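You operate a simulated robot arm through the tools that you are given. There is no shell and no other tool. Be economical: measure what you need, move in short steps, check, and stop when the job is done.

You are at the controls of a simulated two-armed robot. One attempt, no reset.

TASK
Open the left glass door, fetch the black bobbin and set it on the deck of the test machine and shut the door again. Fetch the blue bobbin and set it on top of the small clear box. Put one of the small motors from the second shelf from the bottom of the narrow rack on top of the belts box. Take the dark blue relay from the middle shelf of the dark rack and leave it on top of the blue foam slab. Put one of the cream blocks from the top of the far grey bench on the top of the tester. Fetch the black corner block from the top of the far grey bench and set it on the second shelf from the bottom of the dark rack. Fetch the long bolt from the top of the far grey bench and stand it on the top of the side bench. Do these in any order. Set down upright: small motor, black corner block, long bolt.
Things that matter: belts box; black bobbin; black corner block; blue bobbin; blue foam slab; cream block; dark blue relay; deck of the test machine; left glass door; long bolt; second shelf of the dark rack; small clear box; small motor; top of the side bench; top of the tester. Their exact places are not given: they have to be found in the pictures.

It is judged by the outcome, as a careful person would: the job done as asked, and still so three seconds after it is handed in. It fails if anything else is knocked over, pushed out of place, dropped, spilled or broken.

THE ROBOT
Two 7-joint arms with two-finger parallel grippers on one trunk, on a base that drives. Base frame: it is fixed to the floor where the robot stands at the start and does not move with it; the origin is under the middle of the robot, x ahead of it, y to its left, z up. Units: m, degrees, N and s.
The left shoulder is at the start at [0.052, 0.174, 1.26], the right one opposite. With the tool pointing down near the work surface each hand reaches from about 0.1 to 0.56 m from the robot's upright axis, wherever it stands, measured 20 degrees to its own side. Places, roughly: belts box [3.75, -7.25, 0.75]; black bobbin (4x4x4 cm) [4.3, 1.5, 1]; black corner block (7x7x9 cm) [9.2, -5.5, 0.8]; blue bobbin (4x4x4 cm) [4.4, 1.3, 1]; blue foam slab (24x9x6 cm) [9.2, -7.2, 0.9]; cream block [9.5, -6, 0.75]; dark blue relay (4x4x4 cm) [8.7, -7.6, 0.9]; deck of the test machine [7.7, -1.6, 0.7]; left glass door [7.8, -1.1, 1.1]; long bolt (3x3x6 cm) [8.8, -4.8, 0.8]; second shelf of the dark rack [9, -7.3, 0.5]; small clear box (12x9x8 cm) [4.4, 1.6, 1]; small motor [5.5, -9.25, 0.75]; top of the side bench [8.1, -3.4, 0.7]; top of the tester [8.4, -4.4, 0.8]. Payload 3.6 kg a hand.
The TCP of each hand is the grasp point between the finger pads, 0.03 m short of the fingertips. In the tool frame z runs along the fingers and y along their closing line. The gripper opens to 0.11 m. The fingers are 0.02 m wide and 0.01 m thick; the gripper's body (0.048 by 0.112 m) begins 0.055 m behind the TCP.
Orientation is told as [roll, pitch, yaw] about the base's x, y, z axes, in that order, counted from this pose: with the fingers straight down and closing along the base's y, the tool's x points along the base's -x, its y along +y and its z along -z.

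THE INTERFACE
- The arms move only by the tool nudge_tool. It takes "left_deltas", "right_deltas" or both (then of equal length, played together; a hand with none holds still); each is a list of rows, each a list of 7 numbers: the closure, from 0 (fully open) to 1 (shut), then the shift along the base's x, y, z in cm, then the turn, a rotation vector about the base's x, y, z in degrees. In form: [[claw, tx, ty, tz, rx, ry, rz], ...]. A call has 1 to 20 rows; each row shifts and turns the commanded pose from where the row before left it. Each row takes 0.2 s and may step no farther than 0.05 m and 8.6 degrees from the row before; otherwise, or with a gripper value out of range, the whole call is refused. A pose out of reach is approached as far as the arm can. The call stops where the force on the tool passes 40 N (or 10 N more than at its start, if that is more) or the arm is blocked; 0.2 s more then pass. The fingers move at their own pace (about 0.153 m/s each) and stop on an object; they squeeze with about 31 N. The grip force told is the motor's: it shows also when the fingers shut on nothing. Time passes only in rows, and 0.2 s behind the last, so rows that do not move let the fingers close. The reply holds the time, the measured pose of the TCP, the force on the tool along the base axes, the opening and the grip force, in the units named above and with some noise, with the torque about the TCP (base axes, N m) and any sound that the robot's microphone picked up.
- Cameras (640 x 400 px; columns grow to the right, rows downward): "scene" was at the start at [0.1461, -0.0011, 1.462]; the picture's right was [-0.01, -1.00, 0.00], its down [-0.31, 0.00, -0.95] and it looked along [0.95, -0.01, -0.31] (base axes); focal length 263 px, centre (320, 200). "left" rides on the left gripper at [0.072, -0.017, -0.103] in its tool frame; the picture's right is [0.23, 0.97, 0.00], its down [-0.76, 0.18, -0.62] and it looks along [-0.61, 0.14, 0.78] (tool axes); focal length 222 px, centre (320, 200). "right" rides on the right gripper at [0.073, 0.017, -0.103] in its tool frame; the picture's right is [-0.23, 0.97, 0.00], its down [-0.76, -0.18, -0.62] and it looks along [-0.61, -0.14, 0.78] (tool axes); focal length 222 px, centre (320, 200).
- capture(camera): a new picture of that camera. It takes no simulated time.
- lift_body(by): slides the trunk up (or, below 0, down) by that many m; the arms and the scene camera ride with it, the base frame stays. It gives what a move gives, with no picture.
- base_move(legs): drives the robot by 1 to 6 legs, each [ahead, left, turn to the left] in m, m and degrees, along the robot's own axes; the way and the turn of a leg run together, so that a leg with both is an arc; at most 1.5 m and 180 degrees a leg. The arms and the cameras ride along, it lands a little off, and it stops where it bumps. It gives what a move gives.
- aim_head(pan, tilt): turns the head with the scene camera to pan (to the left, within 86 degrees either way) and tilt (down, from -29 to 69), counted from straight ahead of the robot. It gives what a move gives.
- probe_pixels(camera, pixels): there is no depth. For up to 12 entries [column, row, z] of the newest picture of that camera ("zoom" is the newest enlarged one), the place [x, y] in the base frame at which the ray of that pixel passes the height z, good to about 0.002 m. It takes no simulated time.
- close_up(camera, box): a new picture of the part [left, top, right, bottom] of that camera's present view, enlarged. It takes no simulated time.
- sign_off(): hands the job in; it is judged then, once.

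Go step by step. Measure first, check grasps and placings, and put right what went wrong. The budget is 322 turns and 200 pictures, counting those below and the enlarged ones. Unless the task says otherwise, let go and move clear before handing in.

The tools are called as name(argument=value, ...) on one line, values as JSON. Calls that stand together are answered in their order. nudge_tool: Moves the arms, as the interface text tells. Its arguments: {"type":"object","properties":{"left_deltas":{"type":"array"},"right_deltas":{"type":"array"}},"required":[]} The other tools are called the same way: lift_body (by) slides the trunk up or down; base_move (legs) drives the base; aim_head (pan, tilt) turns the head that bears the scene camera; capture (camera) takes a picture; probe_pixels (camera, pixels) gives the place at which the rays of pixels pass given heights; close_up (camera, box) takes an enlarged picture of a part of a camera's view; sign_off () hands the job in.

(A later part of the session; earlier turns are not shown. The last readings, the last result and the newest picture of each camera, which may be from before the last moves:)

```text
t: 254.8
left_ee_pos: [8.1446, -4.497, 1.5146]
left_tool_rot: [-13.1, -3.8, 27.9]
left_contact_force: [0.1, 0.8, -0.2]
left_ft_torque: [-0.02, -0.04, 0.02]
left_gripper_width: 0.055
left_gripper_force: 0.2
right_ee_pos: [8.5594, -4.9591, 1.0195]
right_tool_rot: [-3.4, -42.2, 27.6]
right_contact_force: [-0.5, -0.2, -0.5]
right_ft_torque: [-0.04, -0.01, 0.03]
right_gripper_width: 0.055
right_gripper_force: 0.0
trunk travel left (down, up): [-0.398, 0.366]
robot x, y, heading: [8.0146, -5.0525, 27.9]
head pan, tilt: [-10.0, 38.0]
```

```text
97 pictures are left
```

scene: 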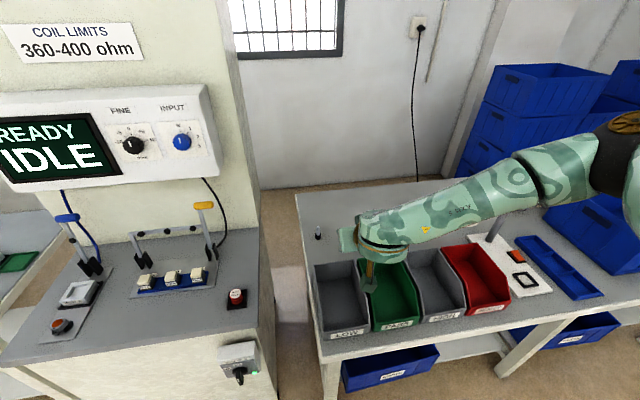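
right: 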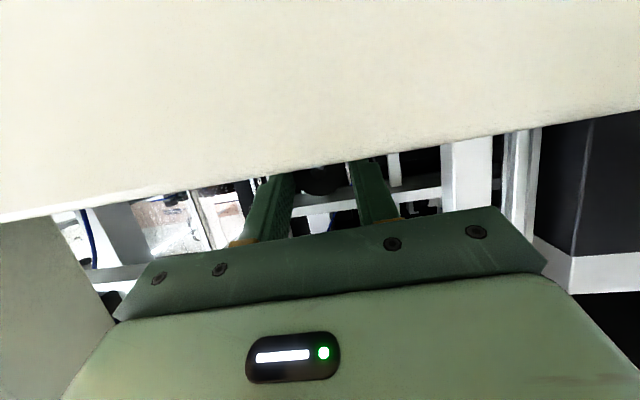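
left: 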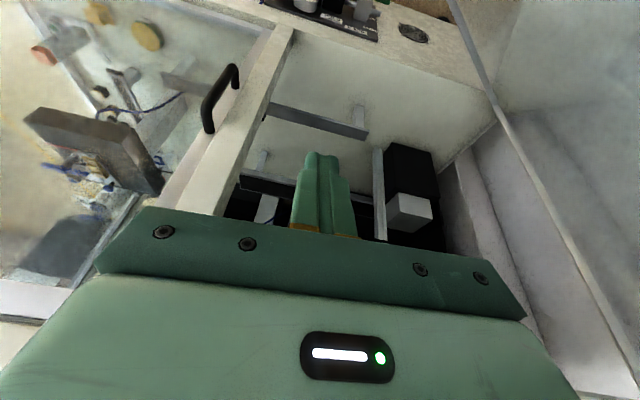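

Extending over the bins toward the bolt, still high.

nudge_tool(right_deltas=[[0.5, 3.2, 2.7, 0, 0, 0, 0], [0.5, 3.2, 2.7, 0, 0, 0, 0], [0.5, 3.2, 2.7, 0, 0, 0, 0], [0.5, 3.2, 2.7, -3, 0, 0, 0], [0.5, 3, 2.5, -3, 0, 0, 0], [0.5, 2.5, 2, -3, 0, 0, 0]])

capture(camera="scene")

capture(camera="right")

```text
refused: row 4 steps farther than a row can; nothing moved
```

```text
96 pictures are left
```

scene: 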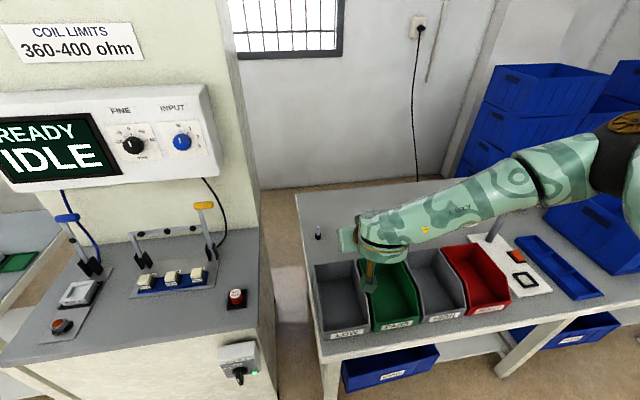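

```text
95 pictures are left
```

right: 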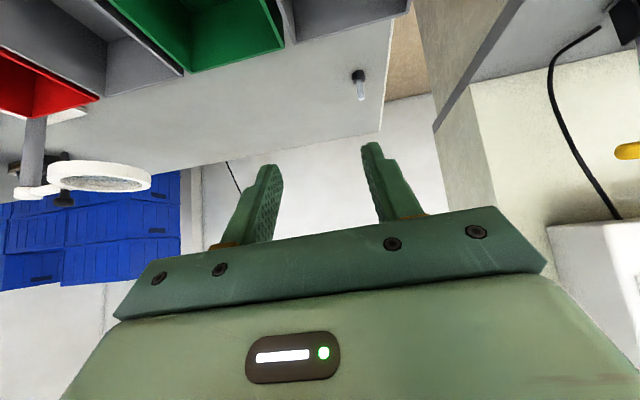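

The bolt is visible in the wrist view at (360,85). Same move with legal steps.

nudge_tool(right_deltas=[[0.5, 3, 2.5, 0, 0, 0, 0], [0.5, 3, 2.5, 0, 0, 0, 0], [0.5, 2.5, 2.1, -2.5, 0, 0, 0], [0.5, 2.5, 2.1, -2.5, 0, 0, 0], [0.5, 2.5, 2.1, -2.5, 0, 0, 0], [0.5, 2, 1.7, -2.5, 0, 0, 0]])

capture(camera="right")

```text
t: 256.2
left_ee_pos: [8.145, -4.4948, 1.5136]
left_tool_rot: [-13.2, -3.9, 27.8]
left_contact_force: [-1.0, 0.7, -0.6]
left_ft_torque: [-0.06, 0.0, 0.02]
left_gripper_width: 0.055
left_gripper_force: 0.1
right_ee_pos: [8.7126, -4.8276, 0.9207]
right_tool_rot: [-3.3, -42.0, 27.6]
right_contact_force: [0.1, 0.4, 0.2]
right_ft_torque: [0.01, -0.03, -0.03]
right_gripper_width: 0.0549
right_gripper_force: 0.2
trunk travel left (down, up): [-0.398, 0.366]
robot x, y, heading: [8.0173, -5.0529, 28.0]
head pan, tilt: [-10.0, 38.0]
```

```text
94 pictures are left
```

right: 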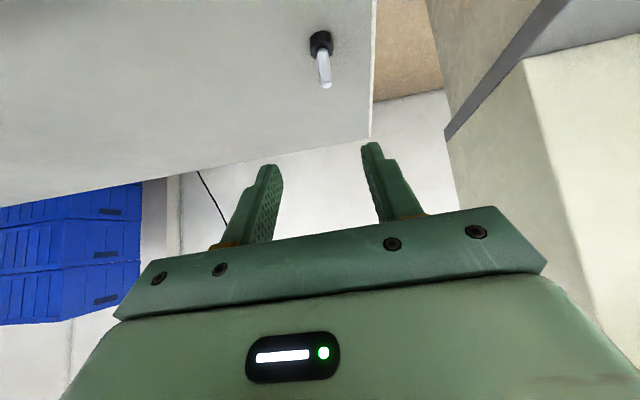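

probe_pixels(camera="right", pixels=[[320, 50, 0.76], [325, 84, 0.82], [320, 42, 0.775]])

```text
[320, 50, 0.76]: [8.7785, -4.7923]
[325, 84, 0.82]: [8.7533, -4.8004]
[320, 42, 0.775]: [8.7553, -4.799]
```

Bolt shank is at (8.754,-4.800), top z 0.82. Lower, then slide in along the tool axis and grip.

nudge_tool(right_deltas=[[0.5, 0.3, 0.4, -3.2, 0, 0, 0], [0.5, 0.3, 0.5, -3.2, 0, 0, 0], [0.5, 1.2, 0.6, -1.5, 0, 0, 0], [0.5, 1.2, 0.6, -1.5, 0, 0, 0], [0.5, 1.15, 0.7, -1.4, 0, 0, 0]])

close_up(camera="right", box=[200, 80, 440, 230])

```text
t: 257.4
left_ee_pos: [8.1447, -4.4982, 1.5139]
left_tool_rot: [-13.1, -3.8, 27.8]
left_contact_force: [0.2, -0.7, 0.6]
left_ft_torque: [0.0, 0.03, 0.0]
left_gripper_width: 0.055
left_gripper_force: 0.1
right_ee_pos: [8.6943, -4.836, 0.8764]
right_tool_rot: [-3.4, -42.0, 27.6]
right_contact_force: [0.7, 0.7, -0.4]
right_ft_torque: [0.01, 0.02, 0.0]
right_gripper_width: 0.0552
right_gripper_force: 0.1
right hand out of reach, approached as far as the arm can: row 1, 2, 3, 4, 5
trunk travel left (down, up): [-0.398, 0.366]
robot x, y, heading: [8.0157, -5.0508, 28.1]
head pan, tilt: [-10.0, 38.0]
```

```text
2.67 times, centred on (320, 155) of right
```

zoom: 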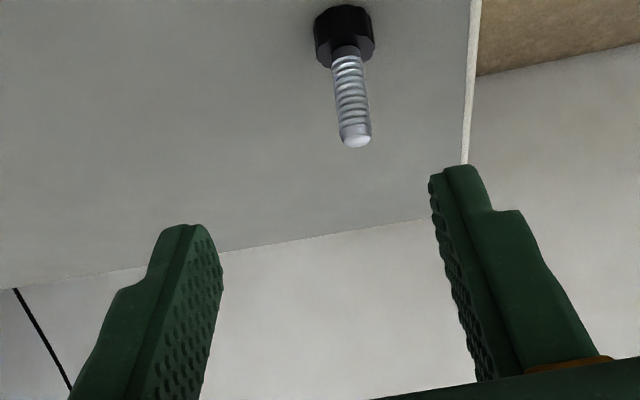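

Arm is at full stretch; lowering the trunk gives more reach. Raise the hand 4 cm first, then trunk down 12 cm.

nudge_tool(right_deltas=[[0.5, 0, 0, 4, 0, 0, 0]])

lift_body(by=-0.1)

capture(camera="scene")

capture(camera="right")

```text
t: 257.9
left_ee_pos: [8.1457, -4.4993, 1.5145]
left_tool_rot: [-13.1, -3.9, 27.8]
left_contact_force: [0.2, -0.2, 0.0]
left_ft_torque: [0.02, 0.03, 0.0]
left_gripper_width: 0.0552
left_gripper_force: 0.0
right_ee_pos: [8.6956, -4.8377, 0.9187]
right_tool_rot: [-3.4, -42.1, 27.4]
right_contact_force: [-0.3, -0.7, -0.9]
right_ft_torque: [0.02, 0.01, -0.01]
right_gripper_width: 0.0549
right_gripper_force: 0.1
trunk travel left (down, up): [-0.398, 0.366]
robot x, y, heading: [8.0201, -5.0517, 27.7]
head pan, tilt: [-10.0, 38.0]
```

```text
t: 259.2
left_ee_pos: [8.1439, -4.4979, 1.4151]
left_tool_rot: [-13.1, -3.9, 27.7]
left_contact_force: [-0.3, -0.3, 0.5]
left_ft_torque: [0.02, -0.02, 0.01]
left_gripper_width: 0.0551
left_gripper_force: 0.0
right_ee_pos: [8.6959, -4.8357, 0.8162]
right_tool_rot: [-3.5, -42.2, 27.6]
right_contact_force: [-0.1, 0.1, 0.4]
right_ft_torque: [0.02, 0.0, 0.0]
right_gripper_width: 0.055
right_gripper_force: 0.1
trunk travel left (down, up): [-0.298, 0.466]
robot x, y, heading: [8.018, -5.0525, 27.7]
head pan, tilt: [-10.0, 38.0]
```

```text
92 pictures are left
```

scene: 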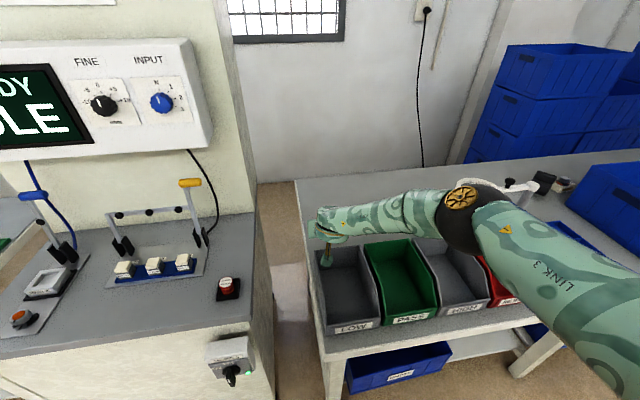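

```text
91 pictures are left
```

right: 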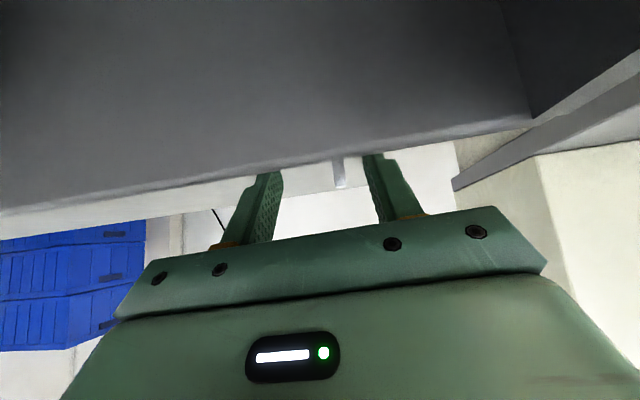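

The wrist camera now looks into the bin wall and the elbow is near the lamp. Better: raise the trunk again and bring the base 8 cm closer.

lift_body(by=0.07)

base_move(legs=[[0.08, 0, 0]])

capture(camera="scene")

capture(camera="right")

```text
t: 260.3
left_ee_pos: [8.147, -4.4966, 1.483]
left_tool_rot: [-13.2, -3.8, 27.8]
left_contact_force: [-0.2, -0.4, -0.5]
left_ft_torque: [0.0, 0.03, 0.02]
left_gripper_width: 0.0551
left_gripper_force: 0.0
right_ee_pos: [8.6961, -4.836, 0.8829]
right_tool_rot: [-3.5, -42.0, 27.8]
right_contact_force: [-0.5, -0.6, -0.3]
right_ft_torque: [0.02, 0.02, 0.0]
right_gripper_width: 0.0552
right_gripper_force: 0.1
trunk travel left (down, up): [-0.368, 0.396]
robot x, y, heading: [8.013, -5.053, 27.8]
head pan, tilt: [-10.0, 38.0]
```

```text
t: 261.3
left_ee_pos: [8.2183, -4.4581, 1.4831]
left_tool_rot: [-13.1, -3.8, 27.8]
left_contact_force: [0.7, 0.8, -0.1]
left_ft_torque: [-0.02, 0.0, -0.05]
left_gripper_width: 0.055
left_gripper_force: 0.0
right_ee_pos: [8.7668, -4.7972, 0.8836]
right_tool_rot: [-3.5, -41.9, 27.6]
right_contact_force: [-0.5, 0.4, -0.9]
right_ft_torque: [0.02, -0.01, 0.0]
right_gripper_width: 0.0551
right_gripper_force: 0.0
trunk travel left (down, up): [-0.368, 0.396]
robot x, y, heading: [8.0874, -5.0118, 28.1]
head pan, tilt: [-10.0, 38.0]
```

```text
90 pictures are left
```

scene: 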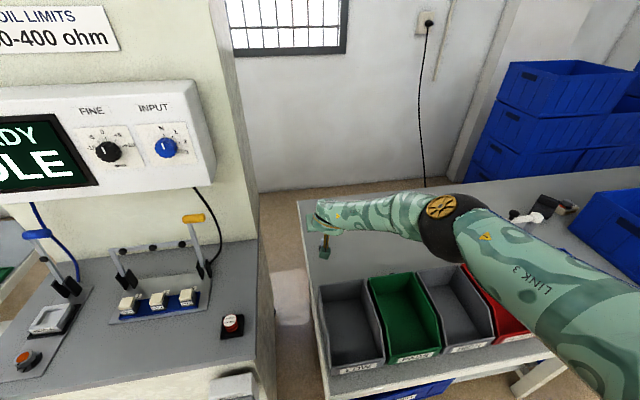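

```text
89 pictures are left
```

right: 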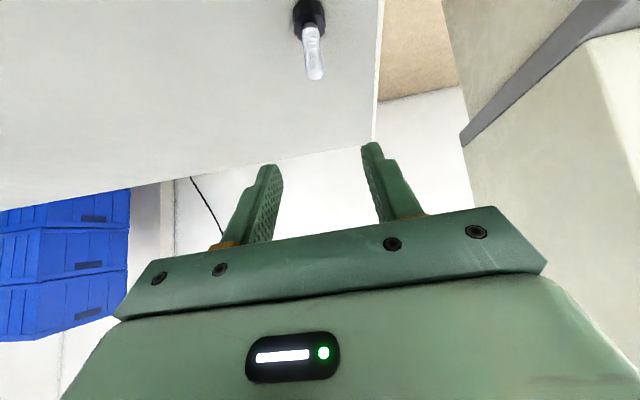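

Base is fine at 29 cm. Backing the hand slightly, then sliding down the tool axis onto the bolt.

nudge_tool(right_deltas=[[0.5, -2.4, -1.1, -1.2, 0, 0, 0], [0.5, -2.4, -1.1, -1.5, 0, 0, 0], [0.5, 1.2, 0.65, -1.5, 0, 0, 0], [0.5, 1.2, 0.65, -1.5, 0, 0, 0]])

close_up(camera="right", box=[200, 80, 440, 230])

```text
t: 262.3
left_ee_pos: [8.2178, -4.4586, 1.4842]
left_tool_rot: [-13.1, -3.8, 27.8]
left_contact_force: [0.2, -0.4, 0.9]
left_ft_torque: [-0.01, 0.02, -0.02]
left_gripper_width: 0.0551
left_gripper_force: 0.1
right_ee_pos: [8.7422, -4.8091, 0.8256]
right_tool_rot: [-3.5, -42.2, 27.5]
right_contact_force: [0.2, 0.5, 0.5]
right_ft_torque: [-0.02, -0.01, 0.02]
right_gripper_width: 0.0552
right_gripper_force: 0.1
trunk travel left (down, up): [-0.368, 0.396]
robot x, y, heading: [8.0863, -5.0117, 27.7]
head pan, tilt: [-10.0, 38.0]
```

```text
2.67 times, centred on (320, 155) of right
```

zoom: 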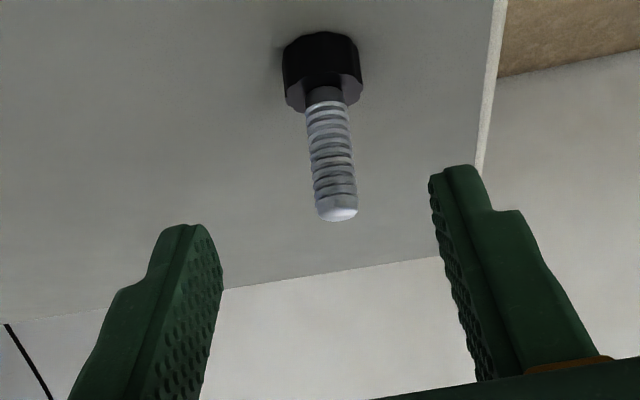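

Bolt is between the fingers ahead of the tips; final 2.3 cm along the axis, then close.

nudge_tool(right_deltas=[[0.5, 1.1, 1.1, -1.2, 0, 0, 0], [0.5, 0.4, 0.2, -0.4, 0, 0, 0], [0.8, 0, 0, 0, 0, 0, 0], [1, 0, 0, 0, 0, 0, 0], [1, 0, 0, 0, 0, 0, 0], [1, 0, 0, 0, 0, 0, 0]])

close_up(camera="right", box=[200, 80, 440, 230])

```text
t: 263.7
left_ee_pos: [8.2161, -4.4604, 1.4834]
left_tool_rot: [-13.1, -3.8, 27.8]
left_contact_force: [-0.2, -0.4, 0.2]
left_ft_torque: [-0.02, 0.0, 0.01]
left_gripper_width: 0.0551
left_gripper_force: 0.1
right_ee_pos: [8.7526, -4.7976, 0.8155]
right_tool_rot: [-3.5, -42.1, 27.6]
right_contact_force: [0.1, 0.4, 0.4]
right_ft_torque: [0.0, -0.03, -0.01]
right_gripper_width: 0.0
right_gripper_force: 31.0
right hand out of reach, approached as far as the arm can: row 2
trunk travel left (down, up): [-0.368, 0.396]
robot x, y, heading: [8.0885, -5.0158, 28.0]
head pan, tilt: [-10.0, 38.0]
```

```text
2.67 times, centred on (320, 155) of right
```

zoom: 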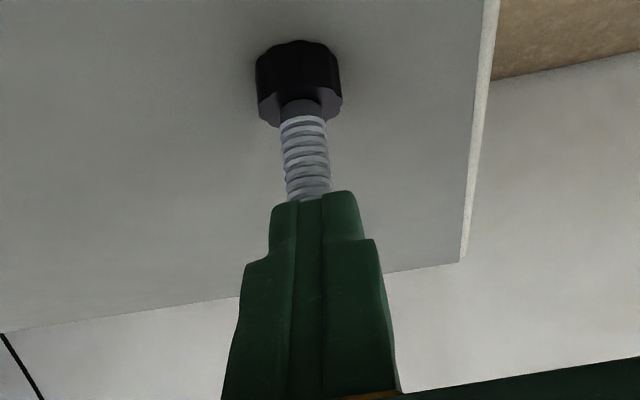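

Closed short of the bolt: the fingers are about 2–3 cm too near. Reopen and advance the base 3 cm.

nudge_tool(right_deltas=[[0.5, 0, 0, 0, 0, 0, 0], [0.5, 0, 0, 0, 0, 0, 0], [0.5, 0, 0, 0, 0, 0, 0]])

base_move(legs=[[0.025, 0, 0]])

close_up(camera="right", box=[200, 80, 440, 230])

```text
t: 264.5
left_ee_pos: [8.2174, -4.4596, 1.485]
left_tool_rot: [-13.0, -3.8, 27.8]
left_contact_force: [0.2, -0.6, 0.1]
left_ft_torque: [0.0, -0.03, 0.0]
left_gripper_width: 0.055
left_gripper_force: 0.0
right_ee_pos: [8.7532, -4.7966, 0.816]
right_tool_rot: [-3.4, -42.1, 27.5]
right_contact_force: [-0.5, -0.7, 0.5]
right_ft_torque: [0.0, 0.01, 0.01]
right_gripper_width: 0.0549
right_gripper_force: 0.1
trunk travel left (down, up): [-0.368, 0.396]
robot x, y, heading: [8.0884, -5.0132, 27.7]
head pan, tilt: [-10.0, 38.0]
```

```text
t: 265.3
left_ee_pos: [8.2389, -4.4483, 1.4841]
left_tool_rot: [-13.1, -3.8, 27.8]
left_contact_force: [0.6, 0.7, -0.1]
left_ft_torque: [-0.03, 0.03, 0.01]
left_gripper_width: 0.0547
left_gripper_force: 0.1
right_ee_pos: [8.7734, -4.7841, 0.8159]
right_tool_rot: [-3.5, -42.1, 27.5]
right_contact_force: [0.3, -0.2, -0.3]
right_ft_torque: [0.01, 0.02, -0.02]
right_gripper_width: 0.055
right_gripper_force: 0.1
trunk travel left (down, up): [-0.368, 0.396]
robot x, y, heading: [8.1059, -5.0059, 28.1]
head pan, tilt: [-10.0, 38.0]
```

```text
2.67 times, centred on (320, 155) of right
```

zoom: 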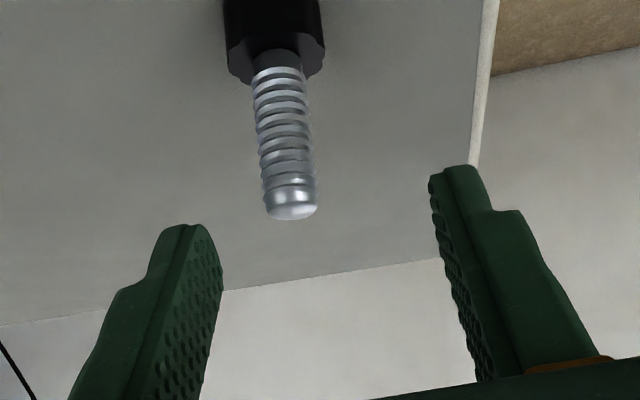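

Working it out: bolt top is 2.5 cm ahead of the TCP on the tool axis and 8 mm to the right. Advancing accordingly and closing.

nudge_tool(right_deltas=[[0.5, 0.35, -0.7, 0, 0, 0, 0], [0.5, 0.7, 0.35, -1, 0, 0, 0], [0.5, 0.7, 0.35, -1, 0, 0, 0], [0.8, 0, 0, 0, 0, 0, 0], [1, 0, 0, 0, 0, 0, 0], [1, 0, 0, 0, 0, 0, 0]])

close_up(camera="right", box=[200, 80, 440, 230])

```text
t: 266.7
left_ee_pos: [8.2385, -4.4482, 1.483]
left_tool_rot: [-13.1, -3.8, 27.8]
left_contact_force: [-0.1, 0.2, 0.8]
left_ft_torque: [-0.01, -0.01, 0.03]
left_gripper_width: 0.055
left_gripper_force: 0.1
right_ee_pos: [8.7785, -4.7923, 0.8159]
right_tool_rot: [-3.6, -42.0, 27.5]
right_contact_force: [0.6, -0.4, 0.4]
right_ft_torque: [0.03, -0.02, -0.01]
right_gripper_width: 0.0115
right_gripper_force: 31.5
right hand out of reach, approached as far as the arm can: row 2, 3
trunk travel left (down, up): [-0.368, 0.396]
robot x, y, heading: [8.1065, -4.9983, 28.0]
head pan, tilt: [-10.0, 38.0]
```

```text
2.67 times, centred on (320, 155) of right
```

zoom: 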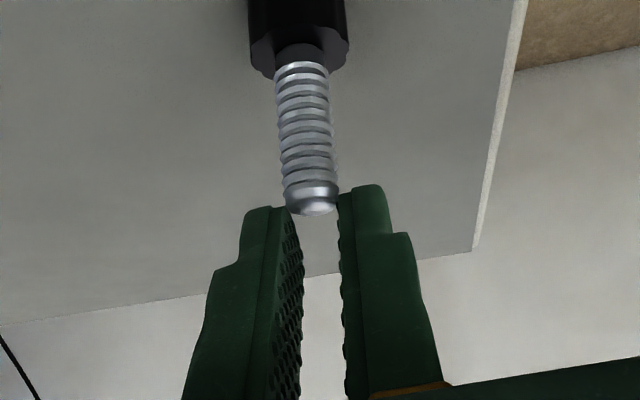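

Only the tips hold the bolt's end. Reopen, lower the trunk 2 cm and inch forward for a deeper grip.

nudge_tool(right_deltas=[[0.7, 0, 0, 0, 0, 0, 0], [0.5, 0, 0, 0, 0, 0, 0], [0.5, 0, 0, 0, 0, 0, 0]])

lift_body(by=-0.02)

base_move(legs=[[0.015, 0, 0]])

close_up(camera="right", box=[200, 80, 440, 230])

```text
t: 267.5
left_ee_pos: [8.2391, -4.4491, 1.4855]
left_tool_rot: [-13.1, -3.8, 27.8]
left_contact_force: [-0.1, 0.7, -0.3]
left_ft_torque: [-0.01, 0.0, 0.06]
left_gripper_width: 0.0549
left_gripper_force: 0.1
right_ee_pos: [8.7783, -4.7924, 0.8164]
right_tool_rot: [-3.4, -42.0, 27.6]
right_contact_force: [0.3, 0.4, 0.9]
right_ft_torque: [-0.02, 0.0, -0.01]
right_gripper_width: 0.055
right_gripper_force: 0.1
trunk travel left (down, up): [-0.368, 0.396]
robot x, y, heading: [8.1084, -5.0031, 28.0]
head pan, tilt: [-10.0, 38.0]
```

```text
t: 268.2
left_ee_pos: [8.2373, -4.4482, 1.4641]
left_tool_rot: [-13.1, -3.9, 27.7]
left_contact_force: [0.3, 0.5, -0.2]
left_ft_torque: [0.01, -0.04, 0.01]
left_gripper_width: 0.055
left_gripper_force: 0.1
right_ee_pos: [8.7773, -4.7924, 0.7974]
right_tool_rot: [-3.4, -42.3, 27.7]
right_contact_force: [-0.3, -0.8, -1.2]
right_ft_torque: [0.0, -0.01, 0.0]
right_gripper_width: 0.055
right_gripper_force: 0.0
trunk travel left (down, up): [-0.348, 0.416]
robot x, y, heading: [8.1088, -4.9991, 27.6]
head pan, tilt: [-10.0, 38.0]
```

```text
t: 269.0
left_ee_pos: [8.2521, -4.4399, 1.4649]
left_tool_rot: [-13.1, -3.8, 27.8]
left_contact_force: [0.4, 0.7, 0.0]
left_ft_torque: [0.02, 0.03, 0.03]
left_gripper_width: 0.055
left_gripper_force: 0.1
right_ee_pos: [8.792, -4.7847, 0.7971]
right_tool_rot: [-3.5, -42.0, 27.6]
right_contact_force: [-0.3, 0.1, 0.5]
right_ft_torque: [0.0, 0.04, 0.0]
right_gripper_width: 0.055
right_gripper_force: 0.1
trunk travel left (down, up): [-0.348, 0.416]
robot x, y, heading: [8.1223, -4.9912, 27.9]
head pan, tilt: [-10.0, 38.0]
```

```text
2.67 times, centred on (320, 155) of right
```

zoom: 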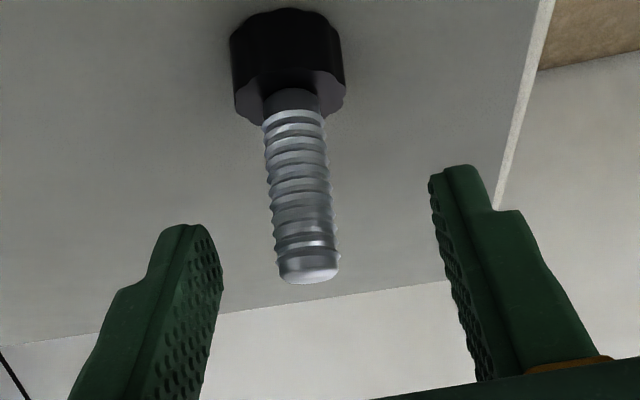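

The bolt now reaches nearly to the TCP. Closing.

nudge_tool(right_deltas=[[0.8, 0, 0, 0, 0, 0, 0], [1, 0, 0, 0, 0, 0, 0], [1, 0, 0, 0, 0, 0, 0], [1, 0, 0, 2, 0, 0, 0], [1, 0, 0, 3, 0, 0, 0]])

close_up(camera="right", box=[200, 80, 440, 230])

```text
t: 270.2
left_ee_pos: [8.251, -4.4428, 1.4646]
left_tool_rot: [-13.1, -3.8, 27.8]
left_contact_force: [0.8, 0.2, 0.8]
left_ft_torque: [-0.01, -0.02, -0.01]
left_gripper_width: 0.0548
left_gripper_force: 0.0
right_ee_pos: [8.7929, -4.7848, 0.8469]
right_tool_rot: [-3.6, -42.2, 27.7]
right_contact_force: [-0.5, 0.2, 0.3]
right_ft_torque: [0.0, -0.01, -0.02]
right_gripper_width: 0.0114
right_gripper_force: 31.3
trunk travel left (down, up): [-0.348, 0.416]
robot x, y, heading: [8.1204, -4.9948, 27.8]
head pan, tilt: [-10.0, 38.0]
```

```text
2.67 times, centred on (320, 155) of right
```

zoom: 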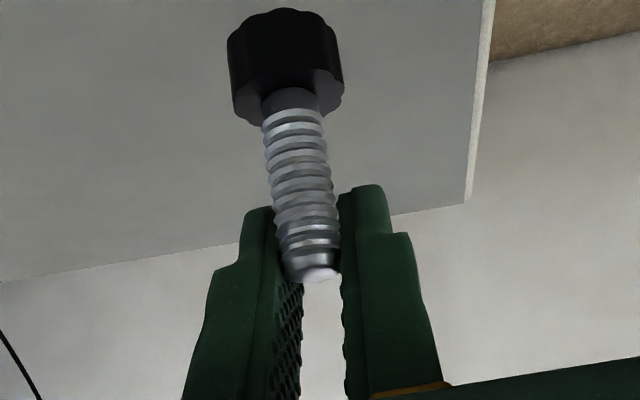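

Bolt is lifted and held firmly. Raising further, backing out, and moving left to the side bench.

nudge_tool(right_deltas=[[1, 0, 0, 4, 0, 0, 0], [1, 0, 0, 4, 0, 0, 0], [1, -1.7, -0.9, 3, 0, 0, 0], [1, -3, -1.6, 0, 0, 0, 0], [1, -3, -1.6, 0, 0, 0, 0]])

base_move(legs=[[-0.5, 0, 0], [0, 1.3, 0]])

aim_head(pan=0, tilt=35)

capture(camera="scene")

```text
t: 271.4
left_ee_pos: [8.2511, -4.4412, 1.4654]
left_tool_rot: [-13.1, -4.0, 27.8]
left_contact_force: [0.4, -0.1, -0.9]
left_ft_torque: [0.02, 0.0, 0.01]
left_gripper_width: 0.0551
left_gripper_force: 0.0
right_ee_pos: [8.7123, -4.8265, 0.9567]
right_tool_rot: [-3.5, -42.3, 27.7]
right_contact_force: [-0.3, -0.6, -0.8]
right_ft_torque: [-0.03, 0.01, 0.0]
right_gripper_width: 0.0116
right_gripper_force: 31.1
trunk travel left (down, up): [-0.348, 0.416]
robot x, y, heading: [8.1213, -4.993, 27.9]
head pan, tilt: [-10.0, 38.0]
```

```text
t: 280.4
left_ee_pos: [7.2165, -3.5414, 1.4642]
left_tool_rot: [-13.1, -3.8, 27.7]
left_contact_force: [-0.2, 0.2, -1.2]
left_ft_torque: [0.01, 0.0, 0.02]
left_gripper_width: 0.0548
left_gripper_force: 0.1
right_ee_pos: [7.6761, -3.9269, 0.9565]
right_tool_rot: [-3.4, -42.0, 27.4]
right_contact_force: [-0.1, -0.6, -0.7]
right_ft_torque: [0.0, 0.01, -0.01]
right_gripper_width: 0.0113
right_gripper_force: 31.2
trunk travel left (down, up): [-0.348, 0.416]
robot x, y, heading: [7.0859, -4.0938, 27.7]
head pan, tilt: [-10.0, 38.0]
```

```text
t: 281.1
left_ee_pos: [7.2167, -3.5407, 1.4653]
left_tool_rot: [-13.1, -3.7, 27.7]
left_contact_force: [0.5, 0.9, -0.2]
left_ft_torque: [0.01, 0.0, 0.0]
left_gripper_width: 0.0549
left_gripper_force: 0.0
right_ee_pos: [7.6768, -3.9274, 0.9565]
right_tool_rot: [-3.5, -42.1, 27.5]
right_contact_force: [-0.4, -0.5, -0.4]
right_ft_torque: [0.02, 0.05, 0.01]
right_gripper_width: 0.0114
right_gripper_force: 30.8
trunk travel left (down, up): [-0.348, 0.416]
robot x, y, heading: [7.0883, -4.0955, 27.8]
head pan, tilt: [0.0, 35.0]
```

```text
82 pictures are left
```

scene: 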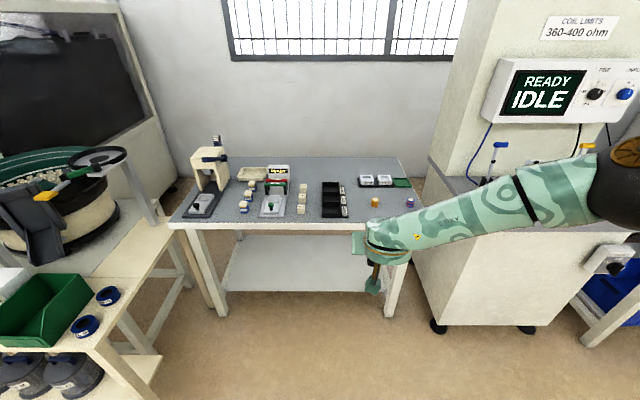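

The side bench's top carries several items; zooming for a free spot.

close_up(camera="scene", box=[220, 150, 440, 250])

```text
2.91 times, centred on (330, 200) of scene
```

zoom: 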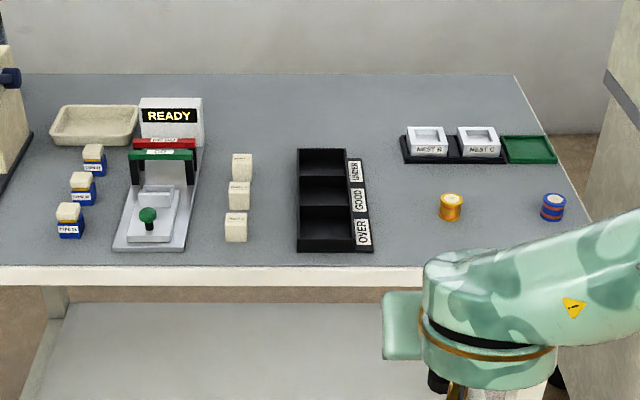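

probe_pixels(camera="zoom", pixels=[[500, 238, 0.72], [500, 238, 0.76], [450, 218, 0.72], [552, 219, 0.72], [385, 268, 0.72], [385, 268, 0.76], [20, 270, 0.72]])

probe_pixels(camera="scene", pixels=[[390, 315, 0], [222, 315, 0]])

```text
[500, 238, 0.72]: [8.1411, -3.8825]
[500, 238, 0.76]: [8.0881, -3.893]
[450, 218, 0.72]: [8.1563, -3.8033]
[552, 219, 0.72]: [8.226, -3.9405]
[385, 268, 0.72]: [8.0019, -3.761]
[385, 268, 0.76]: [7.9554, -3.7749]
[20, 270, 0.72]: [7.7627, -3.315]
```

```text
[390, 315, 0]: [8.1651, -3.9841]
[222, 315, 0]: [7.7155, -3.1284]
```

Side bench top is ≈0.71; I choose the free spot (8.16,-3.87) between the orange and blue pieces. Moving the base so the held bolt goes above it.

base_move(legs=[[0.2, -0.17, 0], [0.25, 0, 0]])

capture(camera="scene")

```text
t: 284.4
left_ee_pos: [7.6959, -3.4801, 1.4637]
left_tool_rot: [-13.1, -3.7, 27.8]
left_contact_force: [-0.1, 0.0, -0.1]
left_ft_torque: [-0.01, 0.03, -0.03]
left_gripper_width: 0.0552
left_gripper_force: 0.1
right_ee_pos: [8.1574, -3.8639, 0.9558]
right_tool_rot: [-3.5, -42.1, 27.6]
right_contact_force: [0.1, -1.1, -0.4]
right_ft_torque: [0.0, 0.01, -0.01]
right_gripper_width: 0.0114
right_gripper_force: 31.4
trunk travel left (down, up): [-0.348, 0.416]
robot x, y, heading: [7.5636, -4.0328, 27.9]
head pan, tilt: [0.0, 35.0]
```

```text
80 pictures are left
```

scene: 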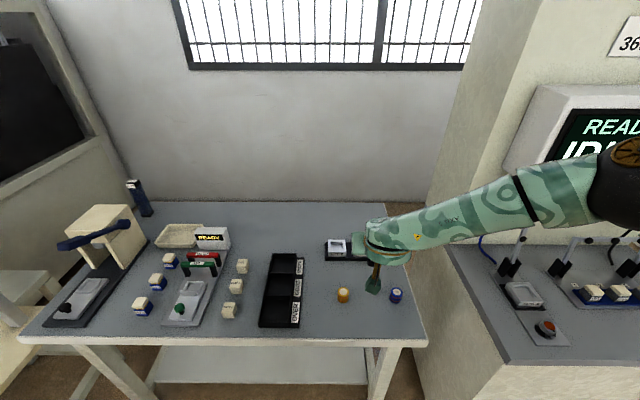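

Lowering toward the bench.

nudge_tool(right_deltas=[[1, 0, 0, -4, 0, 0, 0], [1, 0, 0, -4, 0, 0, 0], [1, 0, 0, -4, 0, 0, 0], [1, 0, 0, -2, 0, 0, 0]])

probe_pixels(camera="scene", pixels=[[343, 300, 0.71], [397, 300, 0.71], [400, 340, 0.71]])

capture(camera="right")

```text
t: 285.4
left_ee_pos: [7.6949, -3.4797, 1.4641]
left_tool_rot: [-13.1, -3.9, 27.8]
left_contact_force: [-0.2, -0.2, -0.3]
left_ft_torque: [-0.03, -0.01, 0.01]
left_gripper_width: 0.0551
left_gripper_force: 0.0
right_ee_pos: [8.1559, -3.8669, 0.8133]
right_tool_rot: [-3.5, -42.1, 27.6]
right_contact_force: [0.1, -0.3, -1.0]
right_ft_torque: [0.03, 0.03, 0.01]
right_gripper_width: 0.0114
right_gripper_force: 31.2
trunk travel left (down, up): [-0.348, 0.416]
robot x, y, heading: [7.5685, -4.0335, 27.8]
head pan, tilt: [0.0, 35.0]
```

```text
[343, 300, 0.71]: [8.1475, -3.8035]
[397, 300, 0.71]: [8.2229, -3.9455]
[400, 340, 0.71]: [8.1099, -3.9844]
```

```text
79 pictures are left
```

right: 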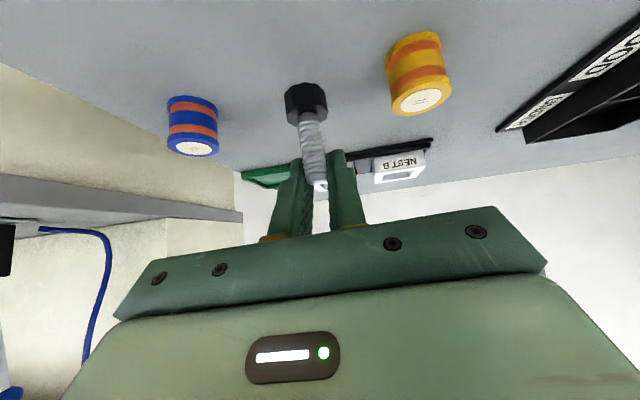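

Clear of both neighbours. Lowering slowly to contact.

nudge_tool(right_deltas=[[1, 0, 0, -2, 0, 0, 0], [1, 0, 0, -1, 0, 0, 0], [1, 0, 0, -0.6, 0, 0, 0], [1, 0, 0, 0, 0, 0, 0]])

```text
t: 286.4
left_ee_pos: [7.6932, -3.4797, 1.464]
left_tool_rot: [-13.1, -3.9, 27.9]
left_contact_force: [0.1, 0.7, -0.2]
left_ft_torque: [-0.01, 0.01, 0.01]
left_gripper_width: 0.0552
left_gripper_force: 0.1
right_ee_pos: [8.158, -3.8652, 0.7831]
right_tool_rot: [-3.5, -42.2, 27.6]
right_contact_force: [6.2, 1.3, 21.3]
right_ft_torque: [0.17, -0.01, -0.08]
right_gripper_width: 0.0115
right_gripper_force: 30.5
trunk travel left (down, up): [-0.348, 0.416]
robot x, y, heading: [7.5664, -4.0311, 27.9]
head pan, tilt: [0.0, 35.0]
```

Contact at z=0.783 (21 N). Relieving 4 mm, then opening gently.

nudge_tool(right_deltas=[[1, 0, 0, 0.4, 0, 0, 0], [0.85, 0, 0, 0, 0, 0, 0], [0.8, 0, 0, 0, 0, 0, 0], [0.6, 0, 0, 0, 0, 0, 0], [0.5, 0, 0, 0, 0, 0, 0], [0.5, 0, 0, 0, 0, 0, 0]])

capture(camera="right")

```text
t: 287.8
left_ee_pos: [7.6954, -3.4808, 1.4652]
left_tool_rot: [-13.2, -3.9, 27.7]
left_contact_force: [0.5, 0.3, -0.6]
left_ft_torque: [0.01, 0.05, -0.01]
left_gripper_width: 0.0549
left_gripper_force: 0.1
right_ee_pos: [8.1565, -3.8657, 0.7843]
right_tool_rot: [-3.4, -42.0, 27.7]
right_contact_force: [0.3, 0.8, -1.1]
right_ft_torque: [0.01, -0.02, -0.01]
right_gripper_width: 0.055
right_gripper_force: 0.0
trunk travel left (down, up): [-0.348, 0.416]
robot x, y, heading: [7.5658, -4.0337, 27.9]
head pan, tilt: [0.0, 35.0]
```

```text
78 pictures are left
```

right: 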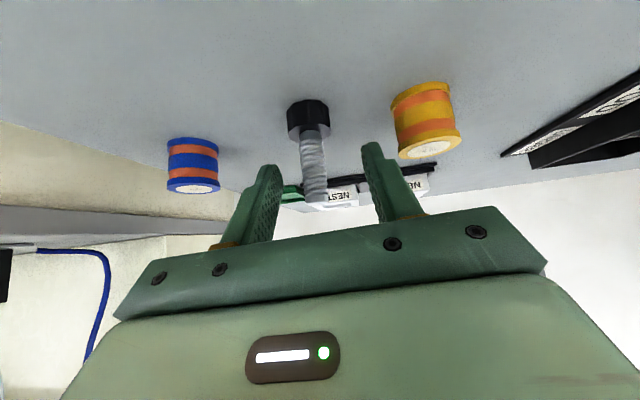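

The bolt stands by itself. Withdrawing along the tool axis and verifying.

nudge_tool(right_deltas=[[0.5, -1.2, -0.65, 1.5, 0, 0, 0], [0.5, -1.8, -0.95, 2.2, 0, 0, 0], [0.5, -1.8, -0.95, 3, 0, 0, 0], [0.5, -1.8, -0.95, 4, 0, 0, 0], [0.5, -1.8, -0.95, 4, 0, 0, 0]])

base_move(legs=[[-0.45, 0, 0]])

close_up(camera="scene", box=[200, 140, 460, 300])

```text
t: 289.0
left_ee_pos: [7.6929, -3.4802, 1.4652]
left_tool_rot: [-13.1, -3.9, 27.8]
left_contact_force: [-0.7, -0.2, -0.8]
left_ft_torque: [0.01, 0.01, 0.02]
left_gripper_width: 0.0549
left_gripper_force: 0.1
right_ee_pos: [8.0695, -3.9141, 0.934]
right_tool_rot: [-3.5, -42.1, 27.6]
right_contact_force: [0.3, 0.2, 0.1]
right_ft_torque: [0.02, -0.02, -0.02]
right_gripper_width: 0.055
right_gripper_force: 0.1
trunk travel left (down, up): [-0.348, 0.416]
robot x, y, heading: [7.5681, -4.0293, 27.6]
head pan, tilt: [0.0, 35.0]
```

```text
t: 291.6
left_ee_pos: [7.3096, -3.684, 1.4655]
left_tool_rot: [-13.1, -3.9, 27.9]
left_contact_force: [0.0, -0.4, 0.1]
left_ft_torque: [0.03, -0.05, -0.02]
left_gripper_width: 0.055
left_gripper_force: 0.1
right_ee_pos: [7.6868, -4.1138, 0.933]
right_tool_rot: [-3.5, -42.1, 27.7]
right_contact_force: [-0.8, -0.2, -0.4]
right_ft_torque: [0.0, 0.01, 0.01]
right_gripper_width: 0.0552
right_gripper_force: 0.1
trunk travel left (down, up): [-0.348, 0.416]
robot x, y, heading: [7.182, -4.2372, 27.8]
head pan, tilt: [0.0, 35.0]
```

```text
2.46 times, centred on (330, 220) of scene
```

zoom: 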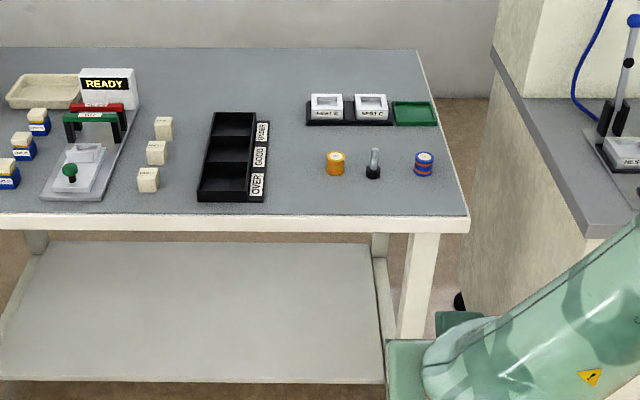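

Bolt done: it stands upright between the orange and blue pieces. Next: slide right along the benches to the corner block.

base_move(legs=[[0, -1.0, 0], [0, -0.95, 0]])

nudge_tool(right_deltas=[[0.3, -2, -1.2, -4, 0, 0, 0], [0.3, -2, -1.2, -4, 0, 0, 0]])

aim_head(pan=-5, tilt=25)

capture(camera="scene")

```text
t: 301.3
left_ee_pos: [8.2219, -5.3981, 1.4645]
left_tool_rot: [-13.1, -3.9, 27.9]
left_contact_force: [-0.9, 0.9, -0.2]
left_ft_torque: [0.03, 0.0, 0.0]
left_gripper_width: 0.0551
left_gripper_force: 0.0
right_ee_pos: [8.5989, -5.8302, 0.932]
right_tool_rot: [-3.4, -42.1, 27.6]
right_contact_force: [0.7, -0.1, 0.3]
right_ft_torque: [-0.02, 0.01, 0.01]
right_gripper_width: 0.0548
right_gripper_force: 0.1
trunk travel left (down, up): [-0.348, 0.416]
robot x, y, heading: [8.0926, -5.95, 28.3]
head pan, tilt: [0.0, 35.0]
```

```text
t: 301.9
left_ee_pos: [8.2218, -5.3989, 1.4632]
left_tool_rot: [-13.2, -3.8, 27.9]
left_contact_force: [0.7, 0.4, 0.2]
left_ft_torque: [0.03, 0.01, 0.03]
left_gripper_width: 0.0551
left_gripper_force: 0.1
right_ee_pos: [8.5674, -5.808, 0.8781]
right_tool_rot: [-3.8, -41.5, 27.6]
right_contact_force: [0.3, 0.1, -0.5]
right_ft_torque: [0.01, 0.02, 0.01]
right_gripper_width: 0.0771
right_gripper_force: 0.0
right hand out of reach, approached as far as the arm can: row 1, 2
trunk travel left (down, up): [-0.348, 0.416]
robot x, y, heading: [8.0947, -5.9506, 28.1]
head pan, tilt: [0.0, 35.0]
```

```text
t: 302.6
left_ee_pos: [8.2208, -5.3983, 1.4645]
left_tool_rot: [-13.0, -3.9, 27.8]
left_contact_force: [0.5, 0.3, -0.4]
left_ft_torque: [0.01, 0.02, 0.0]
left_gripper_width: 0.055
left_gripper_force: 0.2
right_ee_pos: [8.5683, -5.8094, 0.8785]
right_tool_rot: [-3.9, -41.4, 27.8]
right_contact_force: [0.0, -0.1, -0.8]
right_ft_torque: [0.01, -0.03, -0.02]
right_gripper_width: 0.077
right_gripper_force: 0.1
trunk travel left (down, up): [-0.348, 0.416]
robot x, y, heading: [8.0926, -5.9521, 27.7]
head pan, tilt: [-5.0, 25.0]
```

```text
76 pictures are left
```

scene: 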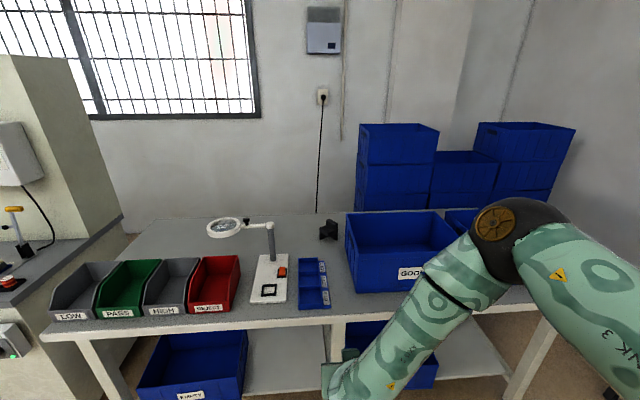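

close_up(camera="scene", box=[290, 195, 490, 315])

```text
3.20 times, centred on (390, 255) of scene
```

zoom: 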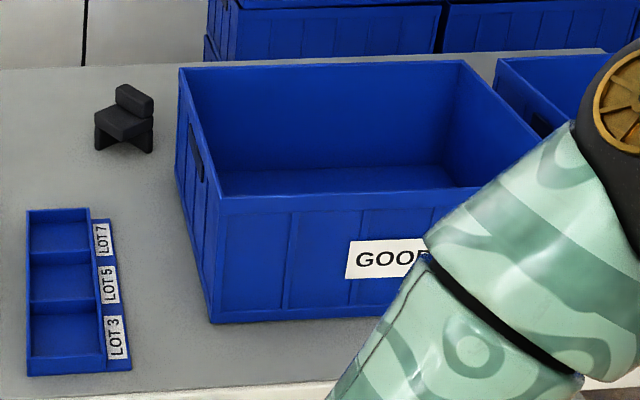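

The corner block stands at zoom (124,120); cream blocks must be hidden behind the GOOD bin. First the corner block: measuring.

probe_pixels(camera="zoom", pixels=[[95, 150, 0.74], [150, 152, 0.74], [120, 140, 0.76], [97, 118, 0.79], [152, 118, 0.79], [133, 90, 0.83], [178, 175, 0.74], [212, 322, 0.74], [180, 70, 0.86]])

```text
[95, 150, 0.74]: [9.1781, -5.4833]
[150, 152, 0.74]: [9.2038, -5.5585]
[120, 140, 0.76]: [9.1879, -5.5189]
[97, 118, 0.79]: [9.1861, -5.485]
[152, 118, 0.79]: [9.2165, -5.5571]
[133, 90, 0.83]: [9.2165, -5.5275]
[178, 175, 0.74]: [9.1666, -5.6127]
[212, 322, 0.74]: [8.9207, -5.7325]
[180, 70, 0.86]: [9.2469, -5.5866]
```

The top bar of the block (≈5 cm wide, top z≈0.83, centre ≈(9.225,-5.523)) is a good grip. I raise trunk and hand, pitch to ~60°, and drive in.

lift_body(by=0.1)

nudge_tool(right_deltas=[[0.2, 1.5, 1, 2, 3.7, -7, 0], [0.2, 1.5, 1, 2, 3.7, -7, 0], [0.2, 1.5, 1, 2, 0.8, -1.5, 0]])

base_move(legs=[[0.45, 0, 0]])

capture(camera="scene")

capture(camera="right")

```text
t: 304.0
left_ee_pos: [8.2215, -5.399, 1.5624]
left_tool_rot: [-13.1, -4.1, 27.9]
left_contact_force: [-0.3, 0.4, -0.6]
left_ft_torque: [0.0, 0.04, -0.02]
left_gripper_width: 0.055
left_gripper_force: 0.0
right_ee_pos: [8.5659, -5.8104, 0.9771]
right_tool_rot: [-3.6, -42.1, 27.6]
right_contact_force: [-0.3, -0.4, 0.5]
right_ft_torque: [0.0, -0.01, 0.02]
right_gripper_width: 0.077
right_gripper_force: 0.1
trunk travel left (down, up): [-0.448, 0.316]
robot x, y, heading: [8.0935, -5.9518, 28.0]
head pan, tilt: [-5.0, 25.0]
```

```text
t: 304.8
left_ee_pos: [8.2219, -5.3991, 1.5624]
left_tool_rot: [-13.1, -4.1, 28.0]
left_contact_force: [1.0, -0.7, 0.6]
left_ft_torque: [0.04, 0.01, 0.0]
left_gripper_width: 0.0551
left_gripper_force: 0.1
right_ee_pos: [8.6133, -5.7311, 1.0712]
right_tool_rot: [-3.4, -59.6, 27.5]
right_contact_force: [0.1, -1.6, -1.1]
right_ft_torque: [-0.01, -0.03, 0.03]
right_gripper_width: 0.0881
right_gripper_force: 0.1
right hand out of reach, approached as far as the arm can: row 1, 2
trunk travel left (down, up): [-0.448, 0.316]
robot x, y, heading: [8.0917, -5.9502, 28.0]
head pan, tilt: [-5.0, 25.0]
```

```text
t: 307.6
left_ee_pos: [8.628, -5.1799, 1.5629]
left_tool_rot: [-13.2, -4.1, 28.1]
left_contact_force: [-1.1, -0.3, 0.4]
left_ft_torque: [0.02, 0.01, 0.01]
left_gripper_width: 0.055
left_gripper_force: 0.2
right_ee_pos: [9.021, -5.5098, 1.0703]
right_tool_rot: [-3.4, -59.7, 27.9]
right_contact_force: [-0.7, 0.1, 0.2]
right_ft_torque: [0.0, -0.01, 0.01]
right_gripper_width: 0.0877
right_gripper_force: 0.0
trunk travel left (down, up): [-0.448, 0.316]
robot x, y, heading: [8.5028, -5.7354, 28.3]
head pan, tilt: [-5.0, 25.0]
```

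```text
74 pictures are left
```

scene: 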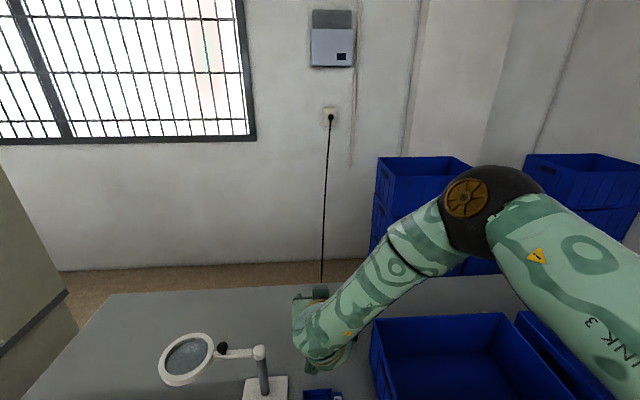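

```text
73 pictures are left
```

right: 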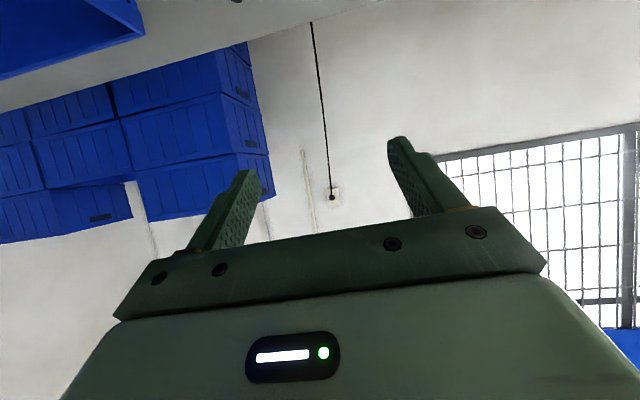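

Shift the hand 10 cm right to line up with the block, then lower the trunk 15 cm and look from the wrist.

nudge_tool(right_deltas=[[0.1, 1.6, -3, -2, 0, 0, 0], [0.1, 1.6, -3, -2, 0, 0, 0], [0.1, 1.6, -3, -2, 0, 0, 0]])

lift_body(by=-0.13)

capture(camera="right")

```text
t: 308.4
left_ee_pos: [8.6296, -5.1812, 1.5626]
left_tool_rot: [-13.0, -4.1, 28.3]
left_contact_force: [0.0, -0.5, 1.0]
left_ft_torque: [-0.01, 0.02, -0.03]
left_gripper_width: 0.0551
left_gripper_force: 0.1
right_ee_pos: [9.082, -5.5202, 1.0583]
right_tool_rot: [-3.9, -58.5, 27.7]
right_contact_force: [0.9, -0.3, 0.0]
right_ft_torque: [-0.01, 0.01, -0.02]
right_gripper_width: 0.0992
right_gripper_force: 0.1
right hand out of reach, approached as far as the arm can: row 1, 2, 3
trunk travel left (down, up): [-0.448, 0.316]
robot x, y, heading: [8.5043, -5.7332, 28.3]
head pan, tilt: [-5.0, 25.0]
```

```text
t: 309.9
left_ee_pos: [8.6285, -5.1802, 1.4342]
left_tool_rot: [-13.1, -4.1, 28.2]
left_contact_force: [-1.0, 0.1, 0.7]
left_ft_torque: [-0.01, -0.01, 0.0]
left_gripper_width: 0.055
left_gripper_force: 0.1
right_ee_pos: [9.0859, -5.5182, 0.8793]
right_tool_rot: [-4.0, -53.8, 27.8]
right_contact_force: [-0.1, -0.1, 0.2]
right_ft_torque: [0.02, 0.01, -0.02]
right_gripper_width: 0.0989
right_gripper_force: 0.2
trunk travel left (down, up): [-0.318, 0.446]
robot x, y, heading: [8.5044, -5.7313, 28.2]
head pan, tilt: [-5.0, 25.0]
```

```text
72 pictures are left
```

right: 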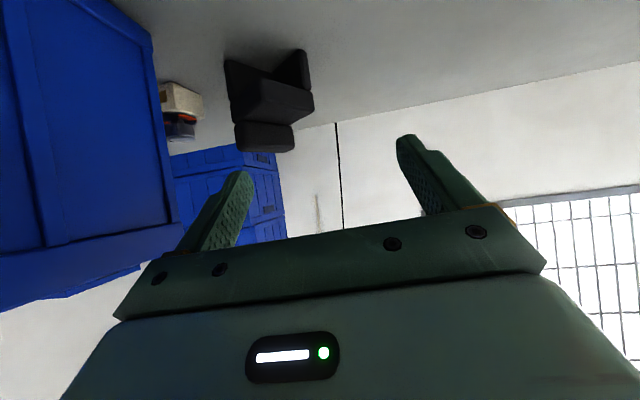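

Now the wrist view shows the block (bar at px 265,137) and a cream block beside the bin at (180,100). Measuring both.

probe_pixels(camera="right", pixels=[[265, 137, 0.82], [238, 148, 0.825], [293, 148, 0.825], [228, 62, 0.745], [308, 52, 0.745], [180, 85, 0.745], [181, 118, 0.77]])

close_up(camera="right", box=[130, 30, 330, 160])

```text
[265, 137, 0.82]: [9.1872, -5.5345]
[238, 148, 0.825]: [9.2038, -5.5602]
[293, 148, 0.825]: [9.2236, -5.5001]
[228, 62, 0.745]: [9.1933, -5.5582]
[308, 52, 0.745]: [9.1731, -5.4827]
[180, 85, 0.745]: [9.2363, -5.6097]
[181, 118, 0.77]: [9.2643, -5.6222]
```

```text
3.08 times, centred on (230, 95) of right
```

zoom: 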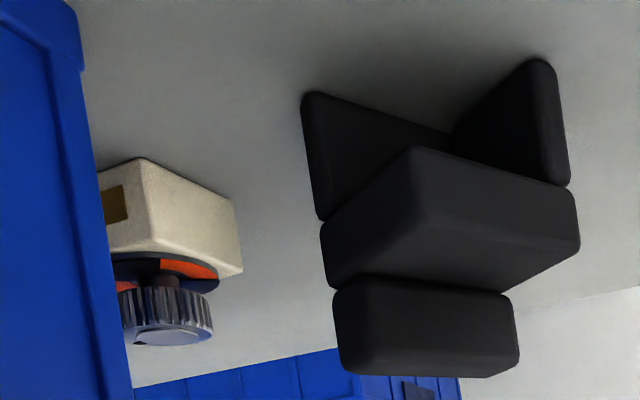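

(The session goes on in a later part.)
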